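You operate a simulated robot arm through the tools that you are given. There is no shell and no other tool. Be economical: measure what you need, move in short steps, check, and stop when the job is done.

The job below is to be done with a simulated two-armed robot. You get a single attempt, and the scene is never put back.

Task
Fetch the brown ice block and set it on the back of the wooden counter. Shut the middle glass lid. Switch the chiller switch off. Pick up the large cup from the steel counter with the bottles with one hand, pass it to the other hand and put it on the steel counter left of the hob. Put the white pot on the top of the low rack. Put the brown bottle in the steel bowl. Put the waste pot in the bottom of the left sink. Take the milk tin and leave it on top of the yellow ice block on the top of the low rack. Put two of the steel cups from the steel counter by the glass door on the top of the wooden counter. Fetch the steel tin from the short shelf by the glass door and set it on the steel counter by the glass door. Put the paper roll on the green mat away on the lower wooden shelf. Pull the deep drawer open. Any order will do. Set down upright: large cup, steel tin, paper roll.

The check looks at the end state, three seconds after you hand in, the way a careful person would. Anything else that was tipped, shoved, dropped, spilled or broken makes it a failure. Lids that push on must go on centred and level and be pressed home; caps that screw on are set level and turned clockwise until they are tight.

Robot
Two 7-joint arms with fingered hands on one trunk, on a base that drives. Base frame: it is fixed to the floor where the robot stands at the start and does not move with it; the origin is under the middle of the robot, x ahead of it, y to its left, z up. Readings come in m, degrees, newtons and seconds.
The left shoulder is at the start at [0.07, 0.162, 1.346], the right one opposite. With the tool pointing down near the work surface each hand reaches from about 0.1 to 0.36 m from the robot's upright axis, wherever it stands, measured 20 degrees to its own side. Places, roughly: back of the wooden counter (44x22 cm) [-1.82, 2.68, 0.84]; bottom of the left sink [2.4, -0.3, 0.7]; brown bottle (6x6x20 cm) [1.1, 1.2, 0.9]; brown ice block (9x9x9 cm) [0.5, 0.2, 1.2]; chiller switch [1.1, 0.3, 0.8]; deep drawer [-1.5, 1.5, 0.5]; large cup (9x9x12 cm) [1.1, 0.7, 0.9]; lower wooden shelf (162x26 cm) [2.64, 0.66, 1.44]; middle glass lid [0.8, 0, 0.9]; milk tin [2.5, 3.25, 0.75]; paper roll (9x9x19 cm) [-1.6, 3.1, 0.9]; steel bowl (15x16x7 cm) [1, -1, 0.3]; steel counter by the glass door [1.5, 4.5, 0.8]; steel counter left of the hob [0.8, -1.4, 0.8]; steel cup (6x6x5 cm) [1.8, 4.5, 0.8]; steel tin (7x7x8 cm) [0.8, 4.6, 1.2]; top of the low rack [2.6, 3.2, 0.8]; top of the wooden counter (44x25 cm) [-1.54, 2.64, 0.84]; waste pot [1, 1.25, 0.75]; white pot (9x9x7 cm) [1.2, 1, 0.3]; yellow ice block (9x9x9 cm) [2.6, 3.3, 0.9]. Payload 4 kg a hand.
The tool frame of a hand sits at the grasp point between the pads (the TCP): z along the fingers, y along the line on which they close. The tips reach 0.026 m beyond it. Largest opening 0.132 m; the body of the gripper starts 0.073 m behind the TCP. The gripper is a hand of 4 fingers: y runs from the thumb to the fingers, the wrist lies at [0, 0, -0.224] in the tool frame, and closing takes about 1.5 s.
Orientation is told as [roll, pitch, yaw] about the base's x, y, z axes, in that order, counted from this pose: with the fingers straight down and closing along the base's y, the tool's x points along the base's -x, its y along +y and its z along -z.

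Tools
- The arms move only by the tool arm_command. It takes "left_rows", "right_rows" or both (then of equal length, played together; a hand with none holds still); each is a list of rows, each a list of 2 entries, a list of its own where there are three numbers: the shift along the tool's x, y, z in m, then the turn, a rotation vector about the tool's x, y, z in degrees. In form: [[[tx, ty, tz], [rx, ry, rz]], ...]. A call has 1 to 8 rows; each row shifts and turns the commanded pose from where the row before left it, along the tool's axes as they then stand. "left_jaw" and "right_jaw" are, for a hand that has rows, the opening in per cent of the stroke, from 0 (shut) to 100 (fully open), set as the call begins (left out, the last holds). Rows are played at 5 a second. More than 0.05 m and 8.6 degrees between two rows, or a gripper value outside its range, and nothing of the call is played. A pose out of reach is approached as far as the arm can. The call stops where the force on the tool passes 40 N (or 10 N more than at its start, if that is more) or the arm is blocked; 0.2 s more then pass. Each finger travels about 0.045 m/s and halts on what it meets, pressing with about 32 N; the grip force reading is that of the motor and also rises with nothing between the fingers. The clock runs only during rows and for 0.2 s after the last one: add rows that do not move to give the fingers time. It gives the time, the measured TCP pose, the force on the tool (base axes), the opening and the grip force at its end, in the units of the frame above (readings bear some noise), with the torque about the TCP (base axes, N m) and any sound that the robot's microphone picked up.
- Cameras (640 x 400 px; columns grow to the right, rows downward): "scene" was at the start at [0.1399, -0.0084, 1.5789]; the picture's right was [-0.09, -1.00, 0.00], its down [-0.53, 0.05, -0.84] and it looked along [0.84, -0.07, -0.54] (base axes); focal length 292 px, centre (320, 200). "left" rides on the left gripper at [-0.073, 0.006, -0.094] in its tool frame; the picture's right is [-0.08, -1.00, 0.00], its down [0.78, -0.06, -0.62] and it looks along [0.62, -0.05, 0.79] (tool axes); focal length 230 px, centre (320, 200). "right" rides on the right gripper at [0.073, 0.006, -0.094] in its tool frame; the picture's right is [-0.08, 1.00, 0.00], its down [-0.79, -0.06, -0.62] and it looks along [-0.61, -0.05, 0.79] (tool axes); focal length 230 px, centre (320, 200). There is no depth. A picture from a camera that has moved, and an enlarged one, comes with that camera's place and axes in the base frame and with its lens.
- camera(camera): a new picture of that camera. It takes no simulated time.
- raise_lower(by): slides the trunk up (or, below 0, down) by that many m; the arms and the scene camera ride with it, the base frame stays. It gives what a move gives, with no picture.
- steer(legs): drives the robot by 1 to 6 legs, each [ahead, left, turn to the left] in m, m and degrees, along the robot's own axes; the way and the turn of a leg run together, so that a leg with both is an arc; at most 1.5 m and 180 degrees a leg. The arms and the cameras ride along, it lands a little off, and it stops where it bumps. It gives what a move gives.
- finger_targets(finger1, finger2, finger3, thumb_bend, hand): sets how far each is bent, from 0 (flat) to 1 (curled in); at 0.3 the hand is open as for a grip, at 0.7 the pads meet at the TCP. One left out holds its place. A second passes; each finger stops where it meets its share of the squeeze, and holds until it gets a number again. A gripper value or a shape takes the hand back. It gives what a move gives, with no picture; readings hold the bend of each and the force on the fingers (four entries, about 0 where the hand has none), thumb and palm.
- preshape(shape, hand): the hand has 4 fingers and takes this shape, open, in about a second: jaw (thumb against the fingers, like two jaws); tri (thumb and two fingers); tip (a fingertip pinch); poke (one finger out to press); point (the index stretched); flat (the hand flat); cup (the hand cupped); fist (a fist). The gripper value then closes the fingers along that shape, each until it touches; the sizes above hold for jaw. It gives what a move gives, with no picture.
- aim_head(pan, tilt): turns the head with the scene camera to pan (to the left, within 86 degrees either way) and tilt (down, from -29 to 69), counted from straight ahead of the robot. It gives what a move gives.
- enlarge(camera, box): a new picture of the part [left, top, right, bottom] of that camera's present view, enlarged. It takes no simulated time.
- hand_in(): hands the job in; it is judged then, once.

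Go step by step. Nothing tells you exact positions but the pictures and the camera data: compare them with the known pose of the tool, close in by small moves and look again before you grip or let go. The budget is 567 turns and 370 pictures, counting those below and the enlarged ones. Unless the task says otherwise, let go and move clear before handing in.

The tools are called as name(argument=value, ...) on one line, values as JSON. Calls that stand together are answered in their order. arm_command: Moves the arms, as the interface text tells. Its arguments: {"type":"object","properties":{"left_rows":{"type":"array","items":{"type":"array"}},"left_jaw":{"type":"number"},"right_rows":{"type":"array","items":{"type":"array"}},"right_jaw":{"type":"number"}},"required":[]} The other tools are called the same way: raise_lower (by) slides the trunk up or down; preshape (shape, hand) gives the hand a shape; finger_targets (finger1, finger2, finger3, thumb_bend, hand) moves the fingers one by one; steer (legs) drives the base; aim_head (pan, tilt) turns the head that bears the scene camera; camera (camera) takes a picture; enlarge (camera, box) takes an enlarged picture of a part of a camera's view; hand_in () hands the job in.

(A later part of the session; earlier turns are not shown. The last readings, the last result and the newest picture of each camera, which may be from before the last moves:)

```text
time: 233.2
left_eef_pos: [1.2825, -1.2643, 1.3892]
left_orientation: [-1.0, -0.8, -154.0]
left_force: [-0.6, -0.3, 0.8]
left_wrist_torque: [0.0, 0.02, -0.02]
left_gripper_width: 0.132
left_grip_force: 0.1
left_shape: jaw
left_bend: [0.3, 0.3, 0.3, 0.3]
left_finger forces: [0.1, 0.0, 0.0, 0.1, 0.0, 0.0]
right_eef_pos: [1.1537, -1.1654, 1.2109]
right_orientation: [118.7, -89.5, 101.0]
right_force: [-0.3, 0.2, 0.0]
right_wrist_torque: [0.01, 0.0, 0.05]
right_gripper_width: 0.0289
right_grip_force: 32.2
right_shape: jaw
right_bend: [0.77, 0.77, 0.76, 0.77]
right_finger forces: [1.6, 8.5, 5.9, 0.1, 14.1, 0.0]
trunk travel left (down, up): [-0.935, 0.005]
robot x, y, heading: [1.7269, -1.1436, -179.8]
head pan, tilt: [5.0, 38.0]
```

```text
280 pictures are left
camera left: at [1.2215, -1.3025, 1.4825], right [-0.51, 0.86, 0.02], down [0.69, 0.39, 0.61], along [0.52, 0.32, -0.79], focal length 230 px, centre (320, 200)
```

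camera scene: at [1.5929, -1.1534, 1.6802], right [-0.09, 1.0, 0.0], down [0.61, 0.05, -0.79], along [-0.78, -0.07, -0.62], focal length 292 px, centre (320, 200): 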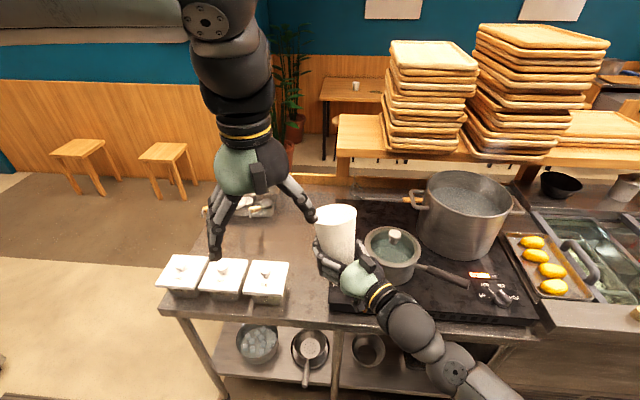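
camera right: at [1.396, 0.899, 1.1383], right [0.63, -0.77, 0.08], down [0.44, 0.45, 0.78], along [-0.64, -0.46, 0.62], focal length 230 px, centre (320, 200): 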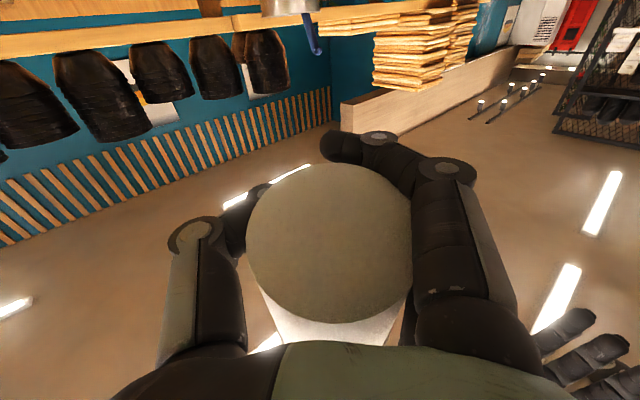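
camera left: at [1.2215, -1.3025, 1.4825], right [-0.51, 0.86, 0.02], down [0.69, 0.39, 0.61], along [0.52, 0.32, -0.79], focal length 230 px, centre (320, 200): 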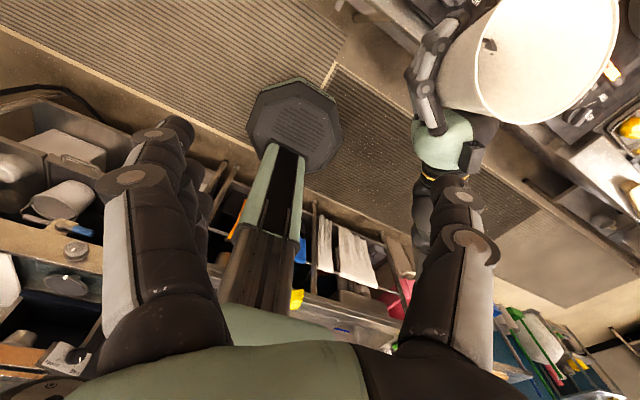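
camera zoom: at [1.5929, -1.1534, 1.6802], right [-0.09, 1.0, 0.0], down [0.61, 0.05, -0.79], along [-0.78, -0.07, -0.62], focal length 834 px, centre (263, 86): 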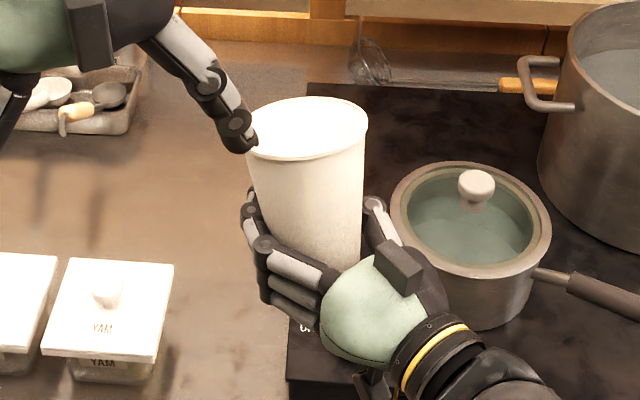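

The cup is tilted about 23° and gripped too low for the right hand to set down horizontally. I'll pitch the right hand up so the cup is upright, let the left take it by the rim, set it down, and then have the right hand take it from the top for the final placing.

arm_command(right_rows=[[[0, 0, 0], [0, -8, 0]], [[0, 0, 0], [0, -8, 0]], [[0, 0, 0], [0, -7, 0]], [[0, 0, 0], [0, 0, 0]]])

enlarge(camera="scene", box=[260, 150, 440, 310])

camera(camera="left")

```text
time: 234.2
left_eef_pos: [1.2833, -1.264, 1.3883]
left_orientation: [-1.0, -0.7, -154.0]
left_force: [0.3, 0.3, -0.2]
left_wrist_torque: [-0.02, 0.01, -0.05]
left_gripper_width: 0.132
left_grip_force: 0.1
left_shape: jaw
left_bend: [0.3, 0.3, 0.3, 0.3]
left_finger forces: [0.1, 0.0, 0.1, 0.0, 0.0, 0.0]
right_eef_pos: [1.1557, -1.1655, 1.211]
right_orientation: [178.7, -66.6, 41.0]
right_force: [-0.1, -0.6, 0.3]
right_wrist_torque: [0.01, 0.02, 0.0]
right_gripper_width: 0.0285
right_grip_force: 32.1
right_shape: jaw
right_bend: [0.77, 0.77, 0.76, 0.77]
right_finger forces: [1.5, 8.6, 5.6, 0.1, 13.9, 0.0]
trunk travel left (down, up): [-0.935, 0.005]
robot x, y, heading: [1.7301, -1.1435, -180.1]
head pan, tilt: [5.0, 38.0]
```

```text
2.50 times, centred on (350, 230) of scene
camera zoom: at [1.593, -1.1527, 1.6803], right [-0.09, 1.0, 0.0], down [0.61, 0.05, -0.79], along [-0.78, -0.07, -0.62], focal length 730 px, centre (245, 125)
```

zoom: 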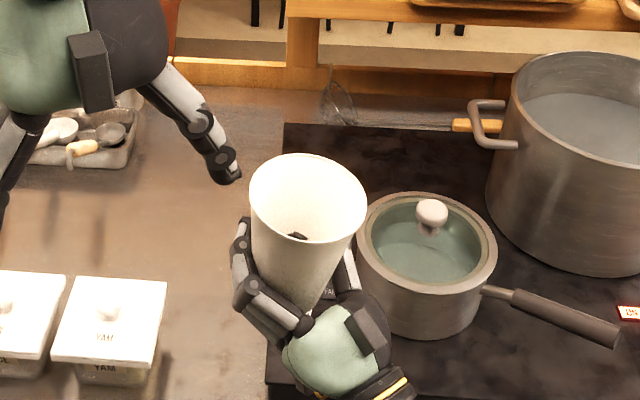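

```text
278 pictures are left
camera left: at [1.2216, -1.3019, 1.4826], right [-0.51, 0.86, 0.02], down [0.69, 0.39, 0.61], along [0.52, 0.32, -0.79], focal length 230 px, centre (320, 200)
```

left: 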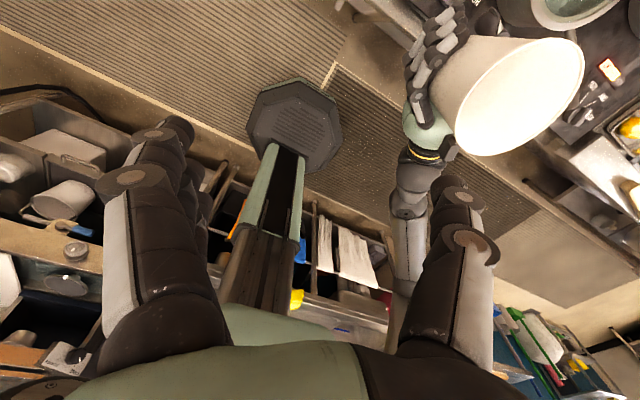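

Slight overshoot; rotating back ~9° to make the cup upright.

arm_command(right_rows=[[[0, 0, 0], [0, 5, 0]], [[0, 0, 0], [0, 4, 0]], [[0, 0, 0], [0, 0, 0]]])

enlarge(camera="scene", box=[260, 150, 440, 310])

camera(camera="left")

```text
time: 235.0
left_eef_pos: [1.2836, -1.2645, 1.3892]
left_orientation: [-1.0, -0.7, -154.0]
left_force: [0.3, 1.0, -0.1]
left_wrist_torque: [-0.02, 0.02, -0.03]
left_gripper_width: 0.1317
left_grip_force: 0.0
left_shape: jaw
left_bend: [0.3, 0.3, 0.3, 0.3]
left_finger forces: [0.1, 0.0, 0.0, 0.1, 0.0, 0.1]
right_eef_pos: [1.1552, -1.1663, 1.2111]
right_orientation: [178.1, -75.8, 41.7]
right_force: [-0.2, -0.4, -0.8]
right_wrist_torque: [0.03, 0.03, 0.0]
right_gripper_width: 0.0286
right_grip_force: 32.2
right_shape: jaw
right_bend: [0.77, 0.77, 0.76, 0.77]
right_finger forces: [1.4, 8.7, 5.6, 0.0, 13.9, 0.0]
trunk travel left (down, up): [-0.935, 0.005]
robot x, y, heading: [1.7265, -1.1436, -180.0]
head pan, tilt: [5.0, 38.0]
```

```text
2.50 times, centred on (350, 230) of scene
camera zoom: at [1.5928, -1.1534, 1.6803], right [-0.09, 1.0, 0.0], down [0.61, 0.06, -0.79], along [-0.78, -0.07, -0.62], focal length 730 px, centre (245, 125)
```

zoom: 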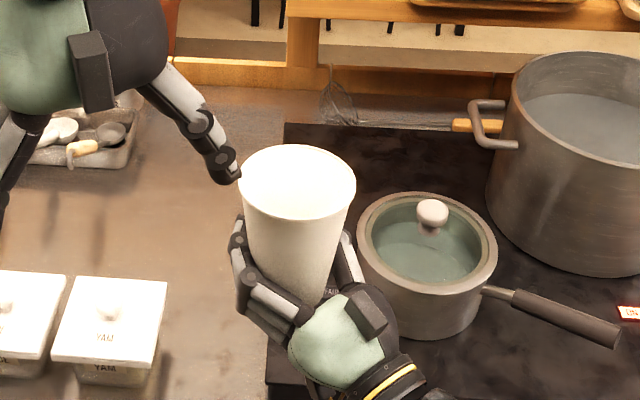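

```text
276 pictures are left
camera left: at [1.2214, -1.3025, 1.4825], right [-0.51, 0.86, 0.02], down [0.69, 0.39, 0.61], along [0.52, 0.32, -0.79], focal length 230 px, centre (320, 200)
```

left: 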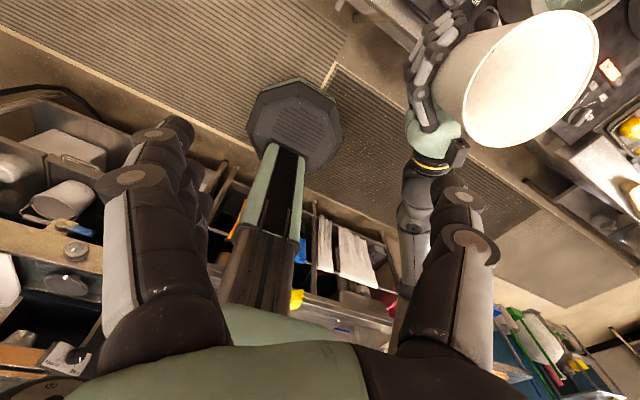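

Upright now; rim at (1.165, −1.146, 1.285). Moving the left hand above it.

arm_command(left_rows=[[[-0.0137, -0.0396, 0], [0, 0, 0]], [[-0.0137, -0.0396, 0], [0, 0, 0]], [[-0.0137, -0.0396, 0], [0, 0, 0]], [[-0.0137, -0.0396, 0], [0, 0, 0]], [[0, 0, 0], [0, 0, 0]]])

camera(camera="left")

```text
time: 236.2
left_eef_pos: [1.1663, -1.1474, 1.395]
left_orientation: [-1.0, -0.7, -154.0]
left_force: [0.0, -0.8, 0.8]
left_wrist_torque: [0.01, 0.0, -0.03]
left_gripper_width: 0.1321
left_grip_force: 0.0
left_shape: jaw
left_bend: [0.3, 0.3, 0.3, 0.3]
left_finger forces: [0.1, 0.0, 0.1, 0.0, 0.0, 0.0]
right_eef_pos: [1.1551, -1.1673, 1.2108]
right_orientation: [178.1, -75.7, 41.8]
right_force: [0.6, -0.4, 0.5]
right_wrist_torque: [0.02, 0.01, 0.01]
right_gripper_width: 0.0287
right_grip_force: 31.9
right_shape: jaw
right_bend: [0.77, 0.77, 0.76, 0.77]
right_finger forces: [1.6, 8.6, 5.6, 0.0, 13.9, 0.0]
trunk travel left (down, up): [-0.935, 0.005]
robot x, y, heading: [1.7289, -1.1418, -179.9]
head pan, tilt: [5.0, 38.0]
```

```text
275 pictures are left
camera left: at [1.104, -1.1853, 1.489], right [-0.51, 0.86, 0.02], down [0.69, 0.39, 0.61], along [0.52, 0.32, -0.79], focal length 230 px, centre (320, 200)
```

left: 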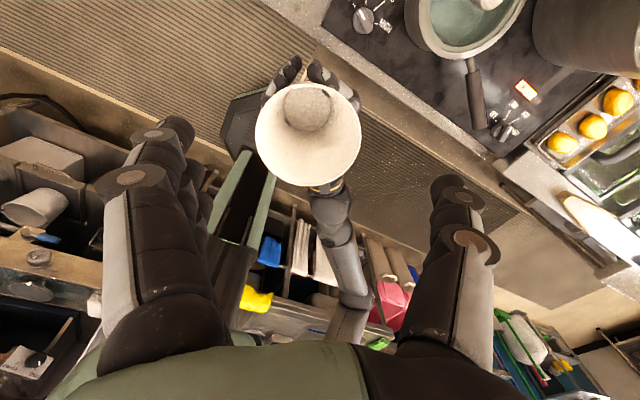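

arm_command(left_rows=[[[0.006, 0.0103, 0], [0, 0, 0]], [[0, 0, 0.035], [0, 0, 0]], [[0, 0, 0.035], [0, 0, 0]], [[0, 0, 0.034], [0, 0, 0]], [[0, 0, 0], [0, 0, 0]]])

camera(camera="left")

enlarge(camera="scene", box=[240, 150, 420, 310])

```text
time: 237.4
left_eef_pos: [1.1763, -1.1532, 1.2878]
left_orientation: [-1.0, -0.7, -154.0]
left_force: [0.9, -0.4, -0.6]
left_wrist_torque: [0.04, 0.03, 0.0]
left_gripper_width: 0.1318
left_grip_force: 0.1
left_shape: jaw
left_bend: [0.3, 0.3, 0.3, 0.3]
left_finger forces: [0.0, 0.0, 0.0, 0.0, 0.0, 0.1]
right_eef_pos: [1.155, -1.1661, 1.2106]
right_orientation: [178.1, -75.7, 41.7]
right_force: [-0.7, 0.0, -0.3]
right_wrist_torque: [-0.04, -0.01, -0.01]
right_gripper_width: 0.0285
right_grip_force: 32.2
right_shape: jaw
right_bend: [0.77, 0.77, 0.76, 0.77]
right_finger forces: [1.5, 8.6, 5.6, 0.0, 13.9, 0.1]
trunk travel left (down, up): [-0.935, 0.005]
robot x, y, heading: [1.7296, -1.1456, -180.1]
head pan, tilt: [5.0, 38.0]
```

```text
274 pictures are left
camera left: at [1.1149, -1.1913, 1.3819], right [-0.51, 0.86, 0.02], down [0.69, 0.39, 0.61], along [0.52, 0.32, -0.79], focal length 230 px, centre (320, 200)
```

left: 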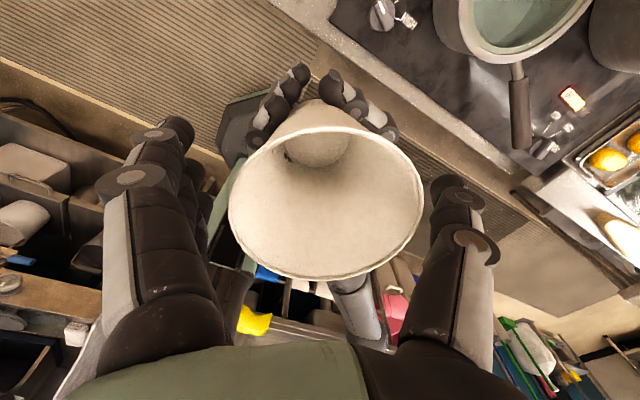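

```text
2.50 times, centred on (330, 230) of scene
camera zoom: at [1.5931, -1.1527, 1.6803], right [-0.09, 1.0, 0.0], down [0.61, 0.05, -0.79], along [-0.78, -0.07, -0.62], focal length 730 px, centre (295, 125)
```

zoom: 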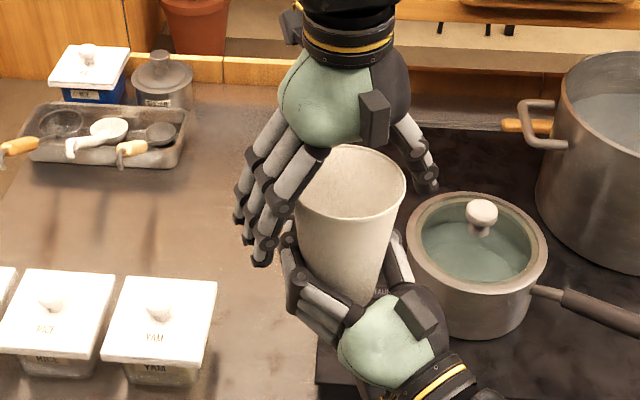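

Centred. Closing the left hand on the rim.

arm_command(left_rows=[[[0, -0.002, 0], [0, 0, 0]], [[0, 0, 0], [0, 0, 0]], [[0, 0, 0], [0, 0, 0]], [[0, 0, 0], [0, 0, 0]], [[0, 0, 0], [0, 0, 0]], [[0, 0, 0], [0, 0, 0]]], left_jaw=50)

arm_command(right_rows=[[[0, 0, 0], [0, 0, 0]], [[0, 0, 0], [0, 0, 0]], [[0, 0, 0], [0, 0, 0]], [[0, 0, 0], [0, 0, 0]], [[0, 0, 0], [0, 0, 0]], [[0, 0, 0], [0, 0, 0]]], right_jaw=100)

camera(camera="left")

```text
time: 238.8
left_eef_pos: [1.1733, -1.1515, 1.2887]
left_orientation: [-1.0, -0.7, -154.0]
left_force: [-2.2, 0.6, -1.5]
left_wrist_torque: [-0.07, -0.03, -0.03]
left_gripper_width: 0.0757
left_grip_force: 32.0
left_shape: jaw
left_bend: [0.73, 0.71, 0.72, 0.74]
left_finger forces: [8.0, 9.3, 9.8, 0.0, 28.4, 0.1]
right_eef_pos: [1.1539, -1.1672, 1.2104]
right_orientation: [178.1, -75.6, 41.7]
right_force: [1.5, -1.7, 1.1]
right_wrist_torque: [0.22, 0.11, 0.0]
right_gripper_width: 0.0282
right_grip_force: 31.8
right_shape: jaw
right_bend: [0.77, 0.77, 0.76, 0.77]
right_finger forces: [1.1, 8.6, 8.0, 0.0, 12.5, 0.1]
trunk travel left (down, up): [-0.935, 0.005]
robot x, y, heading: [1.7272, -1.1428, -180.0]
head pan, tilt: [5.0, 38.0]
```

```text
time: 240.2
left_eef_pos: [1.1745, -1.1519, 1.2889]
left_orientation: [-1.0, -0.7, -154.1]
left_force: [0.3, -0.5, 0.7]
left_wrist_torque: [0.0, -0.02, 0.02]
left_gripper_width: 0.0753
left_grip_force: 31.9
left_shape: jaw
left_bend: [0.73, 0.71, 0.72, 0.74]
left_finger forces: [8.0, 9.6, 10.6, 0.0, 26.8, 0.1]
right_eef_pos: [1.1538, -1.1658, 1.2112]
right_orientation: [178.1, -75.7, 41.6]
right_force: [0.1, -0.7, 0.6]
right_wrist_torque: [-0.02, -0.02, 0.0]
right_gripper_width: 0.1318
right_grip_force: 0.0
right_shape: jaw
right_bend: [0.3, 0.3, 0.3, 0.3]
right_finger forces: [0.1, 0.0, 0.1, 0.0, 0.0, 0.0]
trunk travel left (down, up): [-0.935, 0.005]
robot x, y, heading: [1.7256, -1.1464, -179.9]
head pan, tilt: [5.0, 38.0]
```

```text
272 pictures are left
camera left: at [1.1121, -1.1893, 1.3816], right [-0.51, 0.86, 0.02], down [0.69, 0.39, 0.61], along [0.52, 0.32, -0.79], focal length 230 px, centre (320, 200)
```

left: 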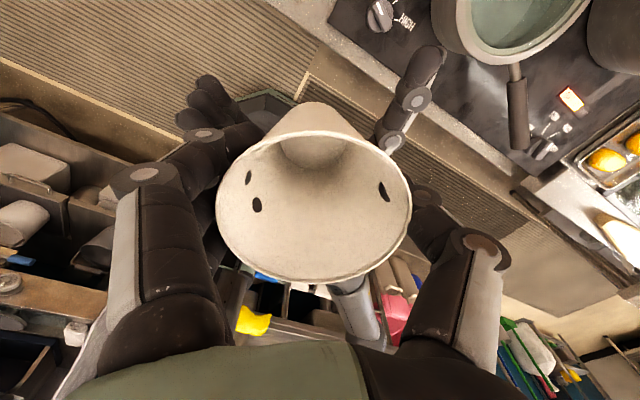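

Left holds it upright. Retracting the right hand and turning it tool-down.

arm_command(right_rows=[[[0, 0, -0.045], [0, 0, 0]], [[0, 0, -0.045], [0, 0, 0]], [[0, 0, -0.045], [0, 0, 0]], [[0, 0, -0.04], [0, 0, 0]], [[0, -0.04, 0], [0, 0, 0]], [[0, -0.04, 0], [0, 0, 0]], [[0, -0.04, 0], [0, 0, 0]]])

arm_command(right_rows=[[[0, -0.02, 0], [0, 8.5, 0]], [[0, -0.02, 0], [0, 8.5, 0]], [[0, 0, 0], [0, 8.5, 0]], [[0, 0, 0], [0, 8.5, 0]], [[0, 0, 0], [0, 8.5, 0]], [[0, 0, 0], [0, 8.5, 0]], [[0, 0, 0], [0, 8.5, 0]], [[0, 0, 0], [0, 8.5, 0]]])

camera(camera="scene")

```text
time: 241.8
left_eef_pos: [1.1743, -1.1508, 1.2882]
left_orientation: [-0.9, -0.7, -154.0]
left_force: [-0.4, 0.5, -0.2]
left_wrist_torque: [-0.01, 0.0, 0.03]
left_gripper_width: 0.0757
left_grip_force: 31.8
left_shape: jaw
left_bend: [0.73, 0.71, 0.72, 0.74]
left_finger forces: [8.0, 9.6, 10.7, 0.0, 26.8, 0.0]
right_eef_pos: [1.2044, -0.9607, 1.1678]
right_orientation: [177.8, -75.7, 42.0]
right_force: [-0.1, 0.4, 0.1]
right_wrist_torque: [-0.01, -0.01, 0.02]
right_gripper_width: 0.1317
right_grip_force: 0.0
right_shape: jaw
right_bend: [0.3, 0.3, 0.3, 0.3]
right_finger forces: [0.0, 0.0, 0.0, 0.1, 0.1, 0.0]
trunk travel left (down, up): [-0.935, 0.005]
robot x, y, heading: [1.7288, -1.1433, -179.8]
head pan, tilt: [5.0, 38.0]
```

```text
time: 243.6
left_eef_pos: [1.1721, -1.152, 1.2875]
left_orientation: [-1.0, -0.6, -154.0]
left_force: [0.7, -0.5, 0.1]
left_wrist_torque: [0.01, 0.03, -0.06]
left_gripper_width: 0.0756
left_grip_force: 32.3
left_shape: jaw
left_bend: [0.73, 0.71, 0.72, 0.74]
left_finger forces: [8.0, 9.6, 10.8, 0.1, 26.7, 0.0]
right_eef_pos: [1.1804, -0.9346, 1.1651]
right_orientation: [0.7, -36.1, -140.7]
right_force: [-0.7, -0.3, 0.7]
right_wrist_torque: [-0.02, 0.0, -0.02]
right_gripper_width: 0.1319
right_grip_force: 0.1
right_shape: jaw
right_bend: [0.3, 0.3, 0.3, 0.3]
right_finger forces: [0.1, 0.0, 0.0, 0.0, 0.0, 0.0]
trunk travel left (down, up): [-0.935, 0.005]
robot x, y, heading: [1.7287, -1.1427, -179.8]
head pan, tilt: [5.0, 38.0]
```

```text
271 pictures are left
camera scene: at [1.5904, -1.1545, 1.68], right [-0.09, 1.0, 0.0], down [0.61, 0.06, -0.79], along [-0.78, -0.07, -0.62], focal length 292 px, centre (320, 200)
```

scene: 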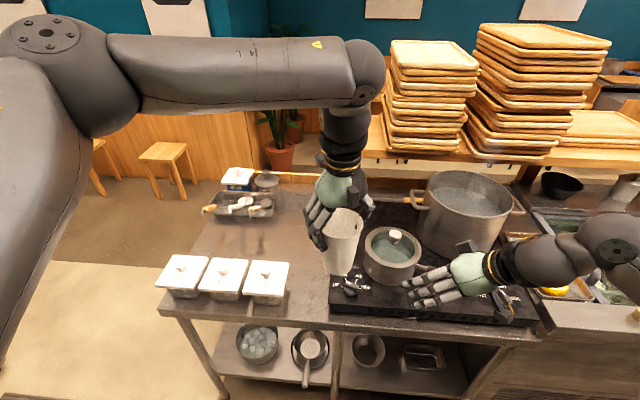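

arm_command(right_rows=[[[0, 0, -0.03], [0, 8.5, 0]], [[0, 0, -0.03], [0, 8.5, 0]], [[0, 0, -0.03], [0, 8.5, 0]], [[0, 0, 0], [0, 8.5, 0]], [[0, 0, 0], [0, 2, 8]], [[0, 0, 0], [0, 0, 8]], [[0, 0, 0], [0, 0, 8]], [[0, 0, 0], [0, 0, 8]]])

arm_command(right_rows=[[[0.02, 0, 0], [0, 0, 7]], [[0.045, 0, 0], [0, 0, 0]], [[0.045, 0, 0], [0, 0, 0]], [[0.045, 0, 0], [0, 0, 0]], [[0.045, 0, 0], [0, 0, 0]]])

```text
time: 245.4
left_eef_pos: [1.1745, -1.1513, 1.2877]
left_orientation: [-1.0, -0.7, -154.0]
left_force: [-0.1, -0.9, 0.3]
left_wrist_torque: [0.0, 0.0, 0.01]
left_gripper_width: 0.0754
left_grip_force: 31.8
left_shape: jaw
left_bend: [0.73, 0.71, 0.72, 0.74]
left_finger forces: [8.0, 9.6, 10.9, 0.0, 26.7, 0.1]
right_eef_pos: [1.2147, -0.9094, 1.2444]
right_orientation: [0.6, 0.1, -172.3]
right_force: [-0.1, 0.0, -1.1]
right_wrist_torque: [0.02, 0.01, -0.01]
right_gripper_width: 0.132
right_grip_force: 0.0
right_shape: jaw
right_bend: [0.3, 0.3, 0.3, 0.3]
right_finger forces: [0.0, 0.1, 0.1, 0.0, 0.1, 0.1]
trunk travel left (down, up): [-0.935, 0.005]
robot x, y, heading: [1.7278, -1.145, -179.9]
head pan, tilt: [5.0, 38.0]
```

```text
time: 246.6
left_eef_pos: [1.1757, -1.1512, 1.2885]
left_orientation: [-1.0, -0.8, -154.0]
left_force: [0.1, -0.2, 0.0]
left_wrist_torque: [0.03, 0.0, -0.02]
left_gripper_width: 0.0757
left_grip_force: 31.9
left_shape: jaw
left_bend: [0.73, 0.71, 0.72, 0.74]
left_finger forces: [8.0, 9.6, 10.7, 0.0, 26.7, 0.0]
right_eef_pos: [1.3799, -0.9012, 1.2467]
right_orientation: [0.6, 0.2, -179.2]
right_force: [0.0, 0.6, 0.1]
right_wrist_torque: [0.01, -0.02, 0.02]
right_gripper_width: 0.1317
right_grip_force: 0.0
right_shape: jaw
right_bend: [0.3, 0.3, 0.3, 0.3]
right_finger forces: [0.0, 0.0, 0.0, 0.0, 0.1, 0.0]
right hand out of reach, approached as far as the arm can: row 5
trunk travel left (down, up): [-0.935, 0.005]
robot x, y, heading: [1.7284, -1.1439, -179.8]
head pan, tilt: [5.0, 38.0]
```

Driving in to bring the cup above the free spot.

steer(legs=[[0, 0.15, 0], [0.28, 0, 0]])

raise_lower(by=-0.2)

camera(camera="scene")

camera(camera="left")

```text
time: 249.5
left_eef_pos: [0.9002, -1.2991, 1.2886]
left_orientation: [-1.1, -0.8, -154.5]
left_force: [0.7, -0.7, -0.6]
left_wrist_torque: [-0.01, 0.0, 0.02]
left_gripper_width: 0.0757
left_grip_force: 32.4
left_shape: jaw
left_bend: [0.73, 0.71, 0.72, 0.74]
left_finger forces: [8.1, 9.7, 10.8, 0.0, 26.7, 0.0]
right_eef_pos: [1.108, -1.0535, 1.2472]
right_orientation: [0.6, -0.1, -179.6]
right_force: [0.2, -0.2, 0.1]
right_wrist_torque: [0.02, 0.04, 0.0]
right_gripper_width: 0.132
right_grip_force: 0.0
right_shape: jaw
right_bend: [0.3, 0.3, 0.3, 0.3]
right_finger forces: [0.0, 0.0, 0.0, 0.0, 0.0, 0.0]
trunk travel left (down, up): [-0.935, 0.005]
robot x, y, heading: [1.4482, -1.2945, 179.3]
head pan, tilt: [5.0, 38.0]
```

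```text
time: 251.7
left_eef_pos: [0.8972, -1.2986, 1.088]
left_orientation: [-1.0, -0.6, -154.4]
left_force: [0.3, 0.5, -0.5]
left_wrist_torque: [-0.02, -0.03, 0.0]
left_gripper_width: 0.0757
left_grip_force: 32.0
left_shape: jaw
left_bend: [0.73, 0.71, 0.72, 0.74]
left_finger forces: [8.1, 9.6, 10.9, 0.0, 26.6, 0.0]
right_eef_pos: [1.1059, -1.0513, 1.0474]
right_orientation: [0.6, 0.1, -179.6]
right_force: [-0.1, -0.3, 0.6]
right_wrist_torque: [-0.02, 0.0, 0.02]
right_gripper_width: 0.1318
right_grip_force: 0.0
right_shape: jaw
right_bend: [0.3, 0.3, 0.3, 0.3]
right_finger forces: [0.1, 0.1, 0.0, 0.0, 0.0, 0.0]
trunk travel left (down, up): [-0.735, 0.205]
robot x, y, heading: [1.4552, -1.2966, 179.5]
head pan, tilt: [5.0, 38.0]
```

```text
270 pictures are left
camera scene: at [1.3163, -1.3044, 1.4803], right [-0.08, 1.0, 0.0], down [0.61, 0.05, -0.79], along [-0.79, -0.06, -0.62], focal length 292 px, centre (320, 200)
```

scene: 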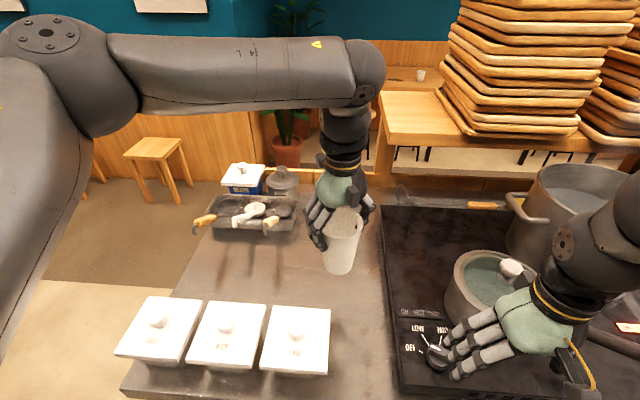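

```text
269 pictures are left
camera left: at [0.8354, -1.3362, 1.1819], right [-0.5, 0.87, 0.02], down [0.69, 0.39, 0.61], along [0.52, 0.32, -0.79], focal length 230 px, centre (320, 200)
```

left: 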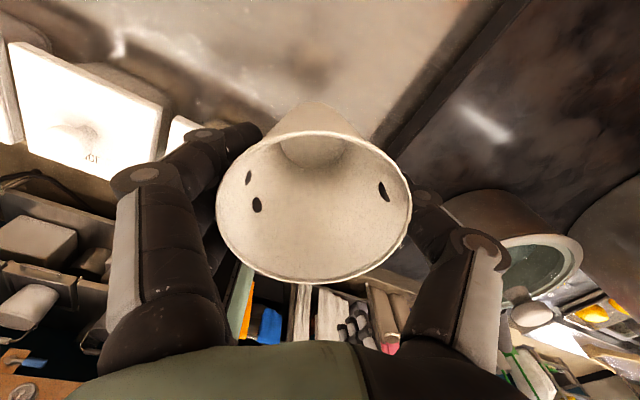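

Shifting 4 cm further back to clear the boxes, then lowering.

arm_command(left_rows=[[[-0.036, -0.017, 0], [0, 0, 0]], [[0, 0, 0.04], [0, 0, 0]], [[0, 0, 0.04], [0, 0, 0]], [[0, 0, 0.03], [0, 0, 0]], [[0, 0, 0.01], [0, 0, 0]], [[0, 0, 0], [0, 0, 0]]])

camera(camera="scene")

```text
time: 253.1
left_eef_pos: [0.8564, -1.2982, 0.9695]
left_orientation: [-1.0, -0.8, -154.5]
left_force: [-0.5, 0.0, 0.0]
left_wrist_torque: [-0.03, 0.01, 0.02]
left_gripper_width: 0.0755
left_grip_force: 32.3
left_shape: jaw
left_bend: [0.73, 0.71, 0.72, 0.74]
left_finger forces: [8.4, 9.6, 10.9, 0.0, 26.6, 0.0]
right_eef_pos: [1.1037, -1.0506, 1.0465]
right_orientation: [0.7, 0.2, -179.6]
right_force: [0.0, -0.7, 0.9]
right_wrist_torque: [0.0, 0.01, 0.01]
right_gripper_width: 0.1319
right_grip_force: 0.1
right_shape: jaw
right_bend: [0.3, 0.3, 0.3, 0.3]
right_finger forces: [0.0, 0.0, 0.0, 0.0, 0.1, 0.0]
trunk travel left (down, up): [-0.735, 0.205]
robot x, y, heading: [1.451, -1.2987, 179.4]
head pan, tilt: [5.0, 38.0]
```

```text
268 pictures are left
camera scene: at [1.3163, -1.3044, 1.4803], right [-0.08, 1.0, 0.0], down [0.61, 0.05, -0.79], along [-0.79, -0.06, -0.62], focal length 292 px, centre (320, 200)
```

scene: 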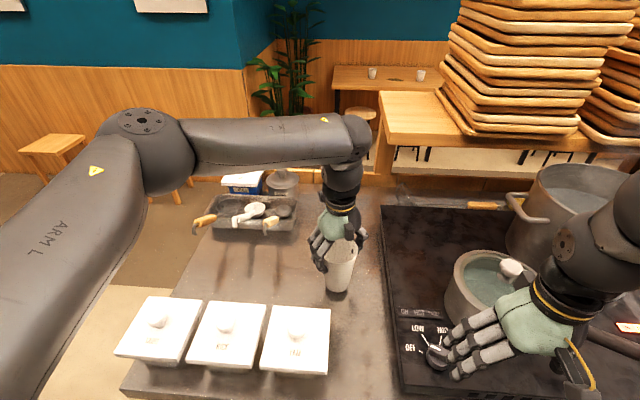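

arm_command(left_rows=[[[0, 0, 0.01], [0, 0, 0]], [[0, 0, 0.007], [0, 0, 0]], [[0, 0, 0.005], [0, 0, 0]], [[0, 0, 0], [0, 0, 0]]])

enlarge(camera="scene", box=[270, 170, 410, 310])

```text
time: 254.1
left_eef_pos: [0.8589, -1.297, 0.9494]
left_orientation: [-1.1, -0.9, -154.6]
left_force: [1.0, 0.0, 21.1]
left_wrist_torque: [-0.21, -0.18, 0.0]
left_gripper_width: 0.0735
left_grip_force: 31.5
left_shape: jaw
left_bend: [0.74, 0.72, 0.73, 0.75]
left_finger forces: [8.6, 9.1, 12.0, 0.0, 25.7, 0.0]
right_eef_pos: [1.108, -1.0509, 1.0477]
right_orientation: [0.7, 0.0, -179.6]
right_force: [0.7, 0.3, -0.5]
right_wrist_torque: [0.04, 0.0, -0.01]
right_gripper_width: 0.1319
right_grip_force: 0.0
right_shape: jaw
right_bend: [0.3, 0.3, 0.3, 0.3]
right_finger forces: [0.1, 0.1, 0.0, 0.0, 0.0, 0.0]
trunk travel left (down, up): [-0.735, 0.205]
robot x, y, heading: [1.4508, -1.2946, 179.8]
head pan, tilt: [5.0, 38.0]
```

```text
2.86 times, centred on (340, 240) of scene
camera zoom: at [1.3196, -1.3045, 1.4809], right [-0.08, 1.0, 0.0], down [0.61, 0.05, -0.79], along [-0.79, -0.06, -0.61], focal length 834 px, centre (263, 86)
```

zoom: 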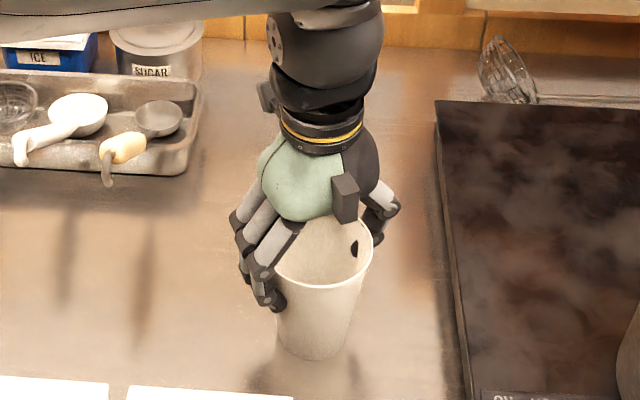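

Set down upright. Releasing with the left.

arm_command(left_rows=[[[0, 0, -0.003], [0, 0, 0]], [[0, 0, 0], [0, 0, 0]], [[0, 0, 0], [0, 0, 0]], [[0, 0, 0], [0, 0, 0]], [[0, 0, 0], [0, 0, 0]]], left_jaw=100)

arm_command(left_rows=[[[0, 0, -0.03], [0, 0, 0]], [[0, 0, -0.045], [0, 0, 0]], [[0, 0, -0.045], [0, 0, 0]], [[0, 0.04, -0.02], [0, 0, 0]], [[0.02, 0.04, 0], [0, 0, 0]], [[0.03, 0.035, 0], [0, 0, 0]], [[0.04, 0.02, 0], [0, 0, 0]], [[0.04, 0.02, 0], [0, 0, 0]]])

camera(camera="scene")

```text
time: 255.3
left_eef_pos: [0.8548, -1.2964, 0.9509]
left_orientation: [-1.0, -0.7, -154.6]
left_force: [0.1, 0.5, 0.6]
left_wrist_torque: [-0.01, -0.02, -0.03]
left_gripper_width: 0.132
left_grip_force: 0.1
left_shape: jaw
left_bend: [0.3, 0.3, 0.3, 0.3]
left_finger forces: [0.0, 0.0, 0.0, 0.0, 0.0, 0.1]
right_eef_pos: [1.1041, -1.0516, 1.0456]
right_orientation: [0.7, 0.2, -179.7]
right_force: [0.2, 0.7, -0.6]
right_wrist_torque: [-0.02, 0.01, 0.0]
right_gripper_width: 0.1321
right_grip_force: 0.1
right_shape: jaw
right_bend: [0.3, 0.3, 0.3, 0.3]
right_finger forces: [0.1, 0.1, 0.0, 0.1, 0.0, 0.0]
trunk travel left (down, up): [-0.735, 0.205]
robot x, y, heading: [1.4515, -1.2972, 179.5]
head pan, tilt: [5.0, 38.0]
```

```text
time: 257.1
left_eef_pos: [1.0449, -1.3851, 1.0858]
left_orientation: [-0.9, -0.8, -154.5]
left_force: [0.6, -0.3, 0.5]
left_wrist_torque: [-0.02, -0.02, -0.03]
left_gripper_width: 0.1319
left_grip_force: 0.0
left_shape: jaw
left_bend: [0.3, 0.3, 0.3, 0.3]
left_finger forces: [0.0, 0.0, 0.0, 0.1, 0.1, 0.0]
right_eef_pos: [1.1062, -1.053, 1.047]
right_orientation: [0.5, 0.1, -179.5]
right_force: [0.2, -0.1, 1.2]
right_wrist_torque: [-0.02, -0.01, -0.03]
right_gripper_width: 0.1318
right_grip_force: 0.1
right_shape: jaw
right_bend: [0.3, 0.3, 0.3, 0.3]
right_finger forces: [0.0, 0.1, 0.0, 0.0, 0.0, 0.0]
trunk travel left (down, up): [-0.735, 0.205]
robot x, y, heading: [1.4533, -1.2959, 179.8]
head pan, tilt: [5.0, 38.0]
```

```text
266 pictures are left
camera scene: at [1.3178, -1.305, 1.4804], right [-0.08, 1.0, 0.0], down [0.61, 0.05, -0.79], along [-0.79, -0.06, -0.61], focal length 292 px, centre (320, 200)
```

scene: 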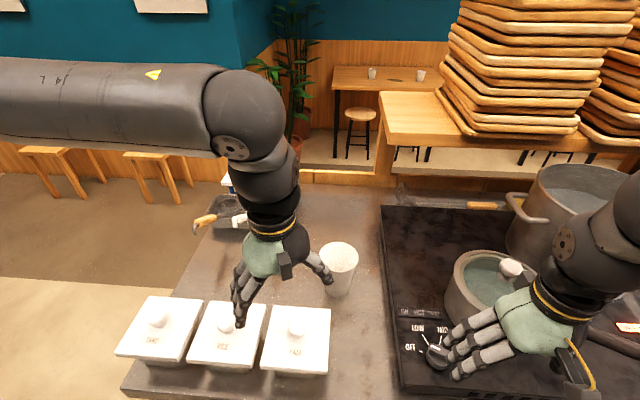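

The cup stands upright. For a clean hand-over finish the right hand will now take it from the top and set it down.

arm_command(left_rows=[[[0, 0, -0.04], [0, 0, 0]], [[0, 0, -0.04], [0, 0, 0]], [[0, 0.04, 0], [0, 0, 0]], [[0, 0.04, 0], [0, 0, 0]], [[0, 0, 0], [0, 0, 0]], [[0, 0, 0], [0, 0, 0]], [[0, 0, 0], [0, 0, 0]], [[0, 0, 0], [0, 0, 0]]], right_rows=[[[-0.031, 0.0305, -0.005], [0, 0, 0]], [[-0.031, 0.0305, -0.005], [0, 0, 0]], [[-0.031, 0.0305, 0], [0, 0, 0]], [[-0.031, 0.0305, 0], [0, 0, 0]], [[-0.031, 0.0305, 0], [0, 0, 0]], [[-0.031, 0.0305, 0], [0, 0, 0]], [[-0.031, 0.0305, 0], [0, 0, 0]], [[-0.031, 0.0305, 0], [0, 0, 0]]])

camera(camera="right")

camera(camera="scene")

```text
time: 258.9
left_eef_pos: [1.0747, -1.4554, 1.1643]
left_orientation: [-1.1, -0.6, -154.5]
left_force: [1.0, -0.1, -0.1]
left_wrist_torque: [0.01, -0.02, 0.01]
left_gripper_width: 0.1315
left_grip_force: 0.1
left_shape: jaw
left_bend: [0.3, 0.3, 0.3, 0.3]
left_finger forces: [0.1, 0.0, 0.1, 0.0, 0.1, 0.1]
right_eef_pos: [0.857, -1.2966, 1.0578]
right_orientation: [0.6, 0.1, -179.5]
right_force: [-0.4, -0.7, -0.5]
right_wrist_torque: [0.02, -0.01, 0.0]
right_gripper_width: 0.1318
right_grip_force: 0.0
right_shape: jaw
right_bend: [0.3, 0.3, 0.3, 0.3]
right_finger forces: [0.1, 0.0, 0.1, 0.0, 0.1, 0.0]
trunk travel left (down, up): [-0.735, 0.205]
robot x, y, heading: [1.4553, -1.2928, 179.6]
head pan, tilt: [5.0, 38.0]
```

```text
265 pictures are left
camera right: at [0.9293, -1.3015, 1.1531], right [-0.07, -1.0, 0.01], down [-0.79, 0.06, 0.61], along [-0.61, 0.04, -0.79], focal length 230 px, centre (320, 200)
```

right: 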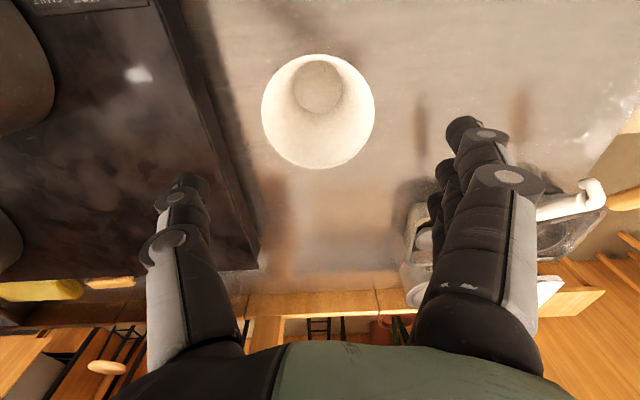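

```text
264 pictures are left
camera scene: at [1.3152, -1.3071, 1.4801], right [-0.08, 1.0, 0.0], down [0.61, 0.05, -0.79], along [-0.78, -0.06, -0.62], focal length 292 px, centre (320, 200)
```

scene: 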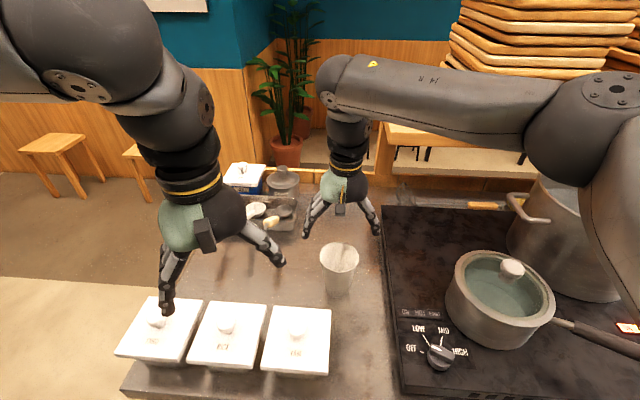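

Cup rim is 2.5 cm nearer; adjusting and descending.

arm_command(right_rows=[[[0.024, -0.001, 0], [0, 0, 0]], [[0, 0, 0.035], [0, 0, 0]], [[0, 0, 0.035], [0, 0, 0]], [[0, 0, 0.027], [0, 0, 0]], [[0, 0, 0], [0, 0, 0]]])

camera(camera="right")

```text
time: 260.1
left_eef_pos: [1.0754, -1.454, 1.1642]
left_orientation: [-1.0, -0.7, -154.6]
left_force: [0.4, -0.1, -0.1]
left_wrist_torque: [0.02, -0.02, 0.01]
left_gripper_width: 0.1319
left_grip_force: 0.1
left_shape: jaw
left_bend: [0.3, 0.3, 0.3, 0.3]
left_finger forces: [0.0, 0.1, 0.0, 0.0, 0.1, 0.1]
right_eef_pos: [0.8816, -1.2972, 0.9611]
right_orientation: [0.6, 0.3, -179.6]
right_force: [0.1, 0.4, 0.6]
right_wrist_torque: [-0.01, 0.01, 0.03]
right_gripper_width: 0.1319
right_grip_force: 0.0
right_shape: jaw
right_bend: [0.3, 0.3, 0.3, 0.3]
right_finger forces: [0.0, 0.0, 0.0, 0.1, 0.0, 0.0]
trunk travel left (down, up): [-0.735, 0.205]
robot x, y, heading: [1.4482, -1.2982, 179.6]
head pan, tilt: [5.0, 38.0]
```

```text
263 pictures are left
camera right: at [0.9535, -1.3008, 1.0552], right [-0.07, -1.0, 0.01], down [-0.79, 0.06, 0.61], along [-0.61, 0.04, -0.79], focal length 230 px, centre (320, 200)
```

right: 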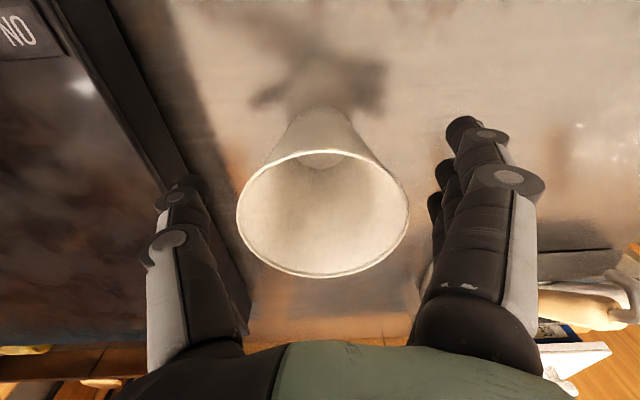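

arm_command(right_rows=[[[-0.008, 0, 0], [0, 0, 0]], [[0, 0, 0.014], [0, 0, 0]], [[0, 0, 0], [0, 0, 0]]])

arm_command(right_rows=[[[0, 0, 0], [0, 0, 0]], [[0, 0, 0], [0, 0, 0]], [[0, 0, 0], [0, 0, 0]], [[0, 0, 0], [0, 0, 0]], [[0, 0, 0], [0, 0, 0]], [[0, 0, 0], [0, 0, 0]]], right_jaw=55)

camera(camera="right")

```text
time: 260.9
left_eef_pos: [1.0756, -1.4543, 1.1632]
left_orientation: [-1.1, -0.7, -154.5]
left_force: [0.1, 0.0, -0.5]
left_wrist_torque: [-0.03, -0.02, -0.02]
left_gripper_width: 0.1318
left_grip_force: 0.0
left_shape: jaw
left_bend: [0.3, 0.3, 0.3, 0.3]
left_finger forces: [0.0, 0.1, 0.1, 0.0, 0.0, 0.0]
right_eef_pos: [0.8738, -1.2961, 0.9466]
right_orientation: [0.7, 0.1, -179.7]
right_force: [0.1, -0.6, 0.1]
right_wrist_torque: [-0.01, -0.01, 0.03]
right_gripper_width: 0.1315
right_grip_force: 0.1
right_shape: jaw
right_bend: [0.3, 0.3, 0.3, 0.3]
right_finger forces: [0.0, 0.0, 0.0, 0.1, 0.0, 0.0]
trunk travel left (down, up): [-0.735, 0.205]
robot x, y, heading: [1.4539, -1.2985, 179.8]
head pan, tilt: [5.0, 38.0]
```

```text
time: 262.3
left_eef_pos: [1.0753, -1.454, 1.1637]
left_orientation: [-1.1, -0.7, -154.5]
left_force: [0.1, -0.6, -0.1]
left_wrist_torque: [0.02, 0.03, 0.0]
left_gripper_width: 0.1318
left_grip_force: 0.2
left_shape: jaw
left_bend: [0.3, 0.3, 0.3, 0.3]
left_finger forces: [0.1, 0.1, 0.1, 0.0, 0.0, 0.0]
right_eef_pos: [0.8748, -1.2954, 0.9459]
right_orientation: [0.6, 0.2, -179.6]
right_force: [-0.9, -0.2, 0.1]
right_wrist_torque: [0.0, 0.04, -0.01]
right_gripper_width: 0.066
right_grip_force: 32.2
right_shape: jaw
right_bend: [0.73, 0.72, 0.72, 0.71]
right_finger forces: [9.5, 10.1, 10.2, 0.1, 29.7, 0.0]
trunk travel left (down, up): [-0.735, 0.205]
robot x, y, heading: [1.4552, -1.2967, 179.7]
head pan, tilt: [5.0, 38.0]
```

```text
262 pictures are left
camera right: at [0.9461, -1.3003, 1.0408], right [-0.07, -1.0, 0.01], down [-0.79, 0.06, 0.61], along [-0.61, 0.04, -0.79], focal length 230 px, centre (320, 200)
```

right: 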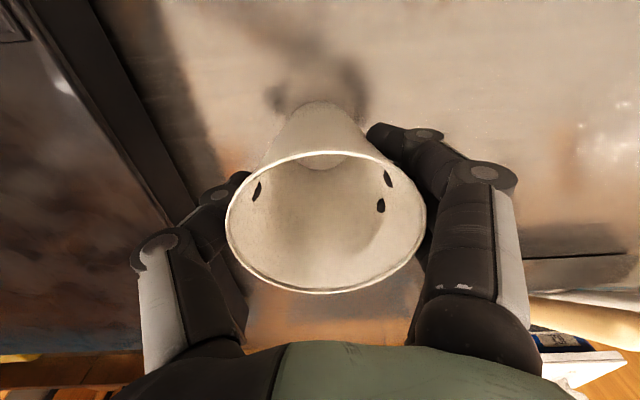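

Right holds the cup. Lift 5 cm, shift a bit further in, and lower again.

arm_command(right_rows=[[[0, 0, -0.03], [0, 0, 0]], [[0, 0, -0.02], [0, 0, 0]], [[-0.02, 0.01, 0], [0, 0, 0]], [[0, 0, 0], [0, 0, 0]], [[0, 0, 0.02], [0, 0, 0]], [[0, 0, 0.02], [0, 0, 0]], [[0, 0, 0.009], [0, 0, 0]], [[0, 0, 0], [0, 0, 0]]])

```text
time: 264.1
left_eef_pos: [1.0753, -1.454, 1.1636]
left_orientation: [-1.0, -0.7, -154.5]
left_force: [0.4, -1.1, 0.1]
left_wrist_torque: [-0.04, 0.02, 0.0]
left_gripper_width: 0.1321
left_grip_force: 0.1
left_shape: jaw
left_bend: [0.3, 0.3, 0.3, 0.3]
left_finger forces: [0.0, 0.0, 0.1, 0.0, 0.0, 0.1]
right_eef_pos: [0.8555, -1.3067, 0.948]
right_orientation: [0.7, 0.2, -179.6]
right_force: [0.8, -0.1, -1.1]
right_wrist_torque: [0.01, 0.0, -0.03]
right_gripper_width: 0.0661
right_grip_force: 32.0
right_shape: jaw
right_bend: [0.73, 0.72, 0.72, 0.71]
right_finger forces: [10.1, 10.1, 10.6, 0.0, 29.7, 0.1]
trunk travel left (down, up): [-0.735, 0.205]
robot x, y, heading: [1.4539, -1.2945, 179.7]
head pan, tilt: [5.0, 38.0]
```

arm_command(right_rows=[[[0, 0, 0.003], [0, 0, 0]], [[0, 0, 0], [0, 0, 0]]])

arm_command(right_rows=[[[0, 0, 0], [0, 0, 0]], [[0, 0, 0], [0, 0, 0]], [[0, 0, 0], [0, 0, 0]], [[0, 0, 0], [0, 0, 0]], [[0, 0, 0], [0, 0, 0]]], right_jaw=100)

arm_command(right_rows=[[[0, 0, -0.03], [0, 0, 0]], [[0, 0, -0.045], [0, 0, 0]], [[0, 0, -0.045], [0, 0, 0]], [[0.03, 0, -0.03], [0, 0, 0]], [[0.045, 0, 0], [0, 0, 0]], [[0.045, 0, 0], [0, 0, 0]], [[0.045, -0.01, 0], [0, 0, 0]], [[0.045, -0.01, 0], [0, 0, 0]]])

camera(camera="scene")

```text
time: 264.7
left_eef_pos: [1.0746, -1.4525, 1.1647]
left_orientation: [-1.0, -0.9, -154.5]
left_force: [0.2, -0.2, -0.1]
left_wrist_torque: [0.03, 0.02, 0.01]
left_gripper_width: 0.1317
left_grip_force: 0.0
left_shape: jaw
left_bend: [0.3, 0.3, 0.3, 0.3]
left_finger forces: [0.0, 0.0, 0.1, 0.0, 0.0, 0.0]
right_eef_pos: [0.8564, -1.308, 0.9457]
right_orientation: [0.7, 0.2, -179.5]
right_force: [1.0, -0.6, 5.6]
right_wrist_torque: [-0.16, 0.01, 0.03]
right_gripper_width: 0.0659
right_grip_force: 31.8
right_shape: jaw
right_bend: [0.73, 0.72, 0.72, 0.71]
right_finger forces: [10.3, 10.2, 10.8, 0.0, 30.8, 0.0]
trunk travel left (down, up): [-0.735, 0.205]
robot x, y, heading: [1.4519, -1.296, 179.6]
head pan, tilt: [5.0, 38.0]
```

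```text
time: 265.9
left_eef_pos: [1.0748, -1.4533, 1.165]
left_orientation: [-1.0, -0.7, -154.5]
left_force: [-0.1, 0.3, 0.1]
left_wrist_torque: [-0.01, 0.0, 0.01]
left_gripper_width: 0.1319
left_grip_force: 0.1
left_shape: jaw
left_bend: [0.3, 0.3, 0.3, 0.3]
left_finger forces: [0.0, 0.1, 0.0, 0.0, 0.1, 0.0]
right_eef_pos: [0.8552, -1.3078, 0.9452]
right_orientation: [0.6, 0.2, -179.6]
right_force: [-0.5, 0.9, -0.1]
right_wrist_torque: [-0.03, 0.02, 0.0]
right_gripper_width: 0.1318
right_grip_force: 0.1
right_shape: jaw
right_bend: [0.3, 0.3, 0.3, 0.3]
right_finger forces: [0.1, 0.0, 0.0, 0.0, 0.0, 0.0]
trunk travel left (down, up): [-0.735, 0.205]
robot x, y, heading: [1.4504, -1.297, 179.4]
head pan, tilt: [5.0, 38.0]
```

```text
time: 267.7
left_eef_pos: [1.0763, -1.4526, 1.1645]
left_orientation: [-1.0, -0.8, -154.4]
left_force: [-0.2, -0.3, 0.3]
left_wrist_torque: [-0.01, 0.0, -0.02]
left_gripper_width: 0.1317
left_grip_force: 0.0
left_shape: jaw
left_bend: [0.3, 0.3, 0.3, 0.3]
left_finger forces: [0.0, 0.0, 0.0, 0.1, 0.0, 0.0]
right_eef_pos: [1.0671, -1.2845, 1.0972]
right_orientation: [0.7, 0.1, -179.8]
right_force: [0.3, -0.2, 0.6]
right_wrist_torque: [-0.05, 0.01, 0.04]
right_gripper_width: 0.1322
right_grip_force: 0.1
right_shape: jaw
right_bend: [0.3, 0.3, 0.3, 0.3]
right_finger forces: [0.0, 0.0, 0.0, 0.0, 0.0, 0.0]
trunk travel left (down, up): [-0.735, 0.205]
robot x, y, heading: [1.4549, -1.2948, 179.7]
head pan, tilt: [5.0, 38.0]
```

```text
261 pictures are left
camera scene: at [1.3175, -1.3036, 1.4804], right [-0.08, 1.0, 0.0], down [0.61, 0.05, -0.79], along [-0.79, -0.06, -0.61], focal length 292 px, centre (320, 200)
```

scene: 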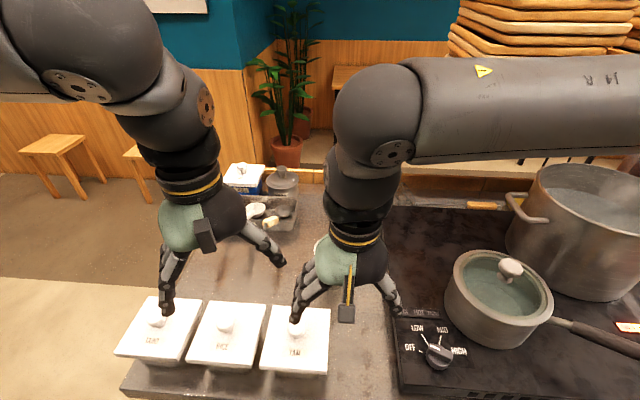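

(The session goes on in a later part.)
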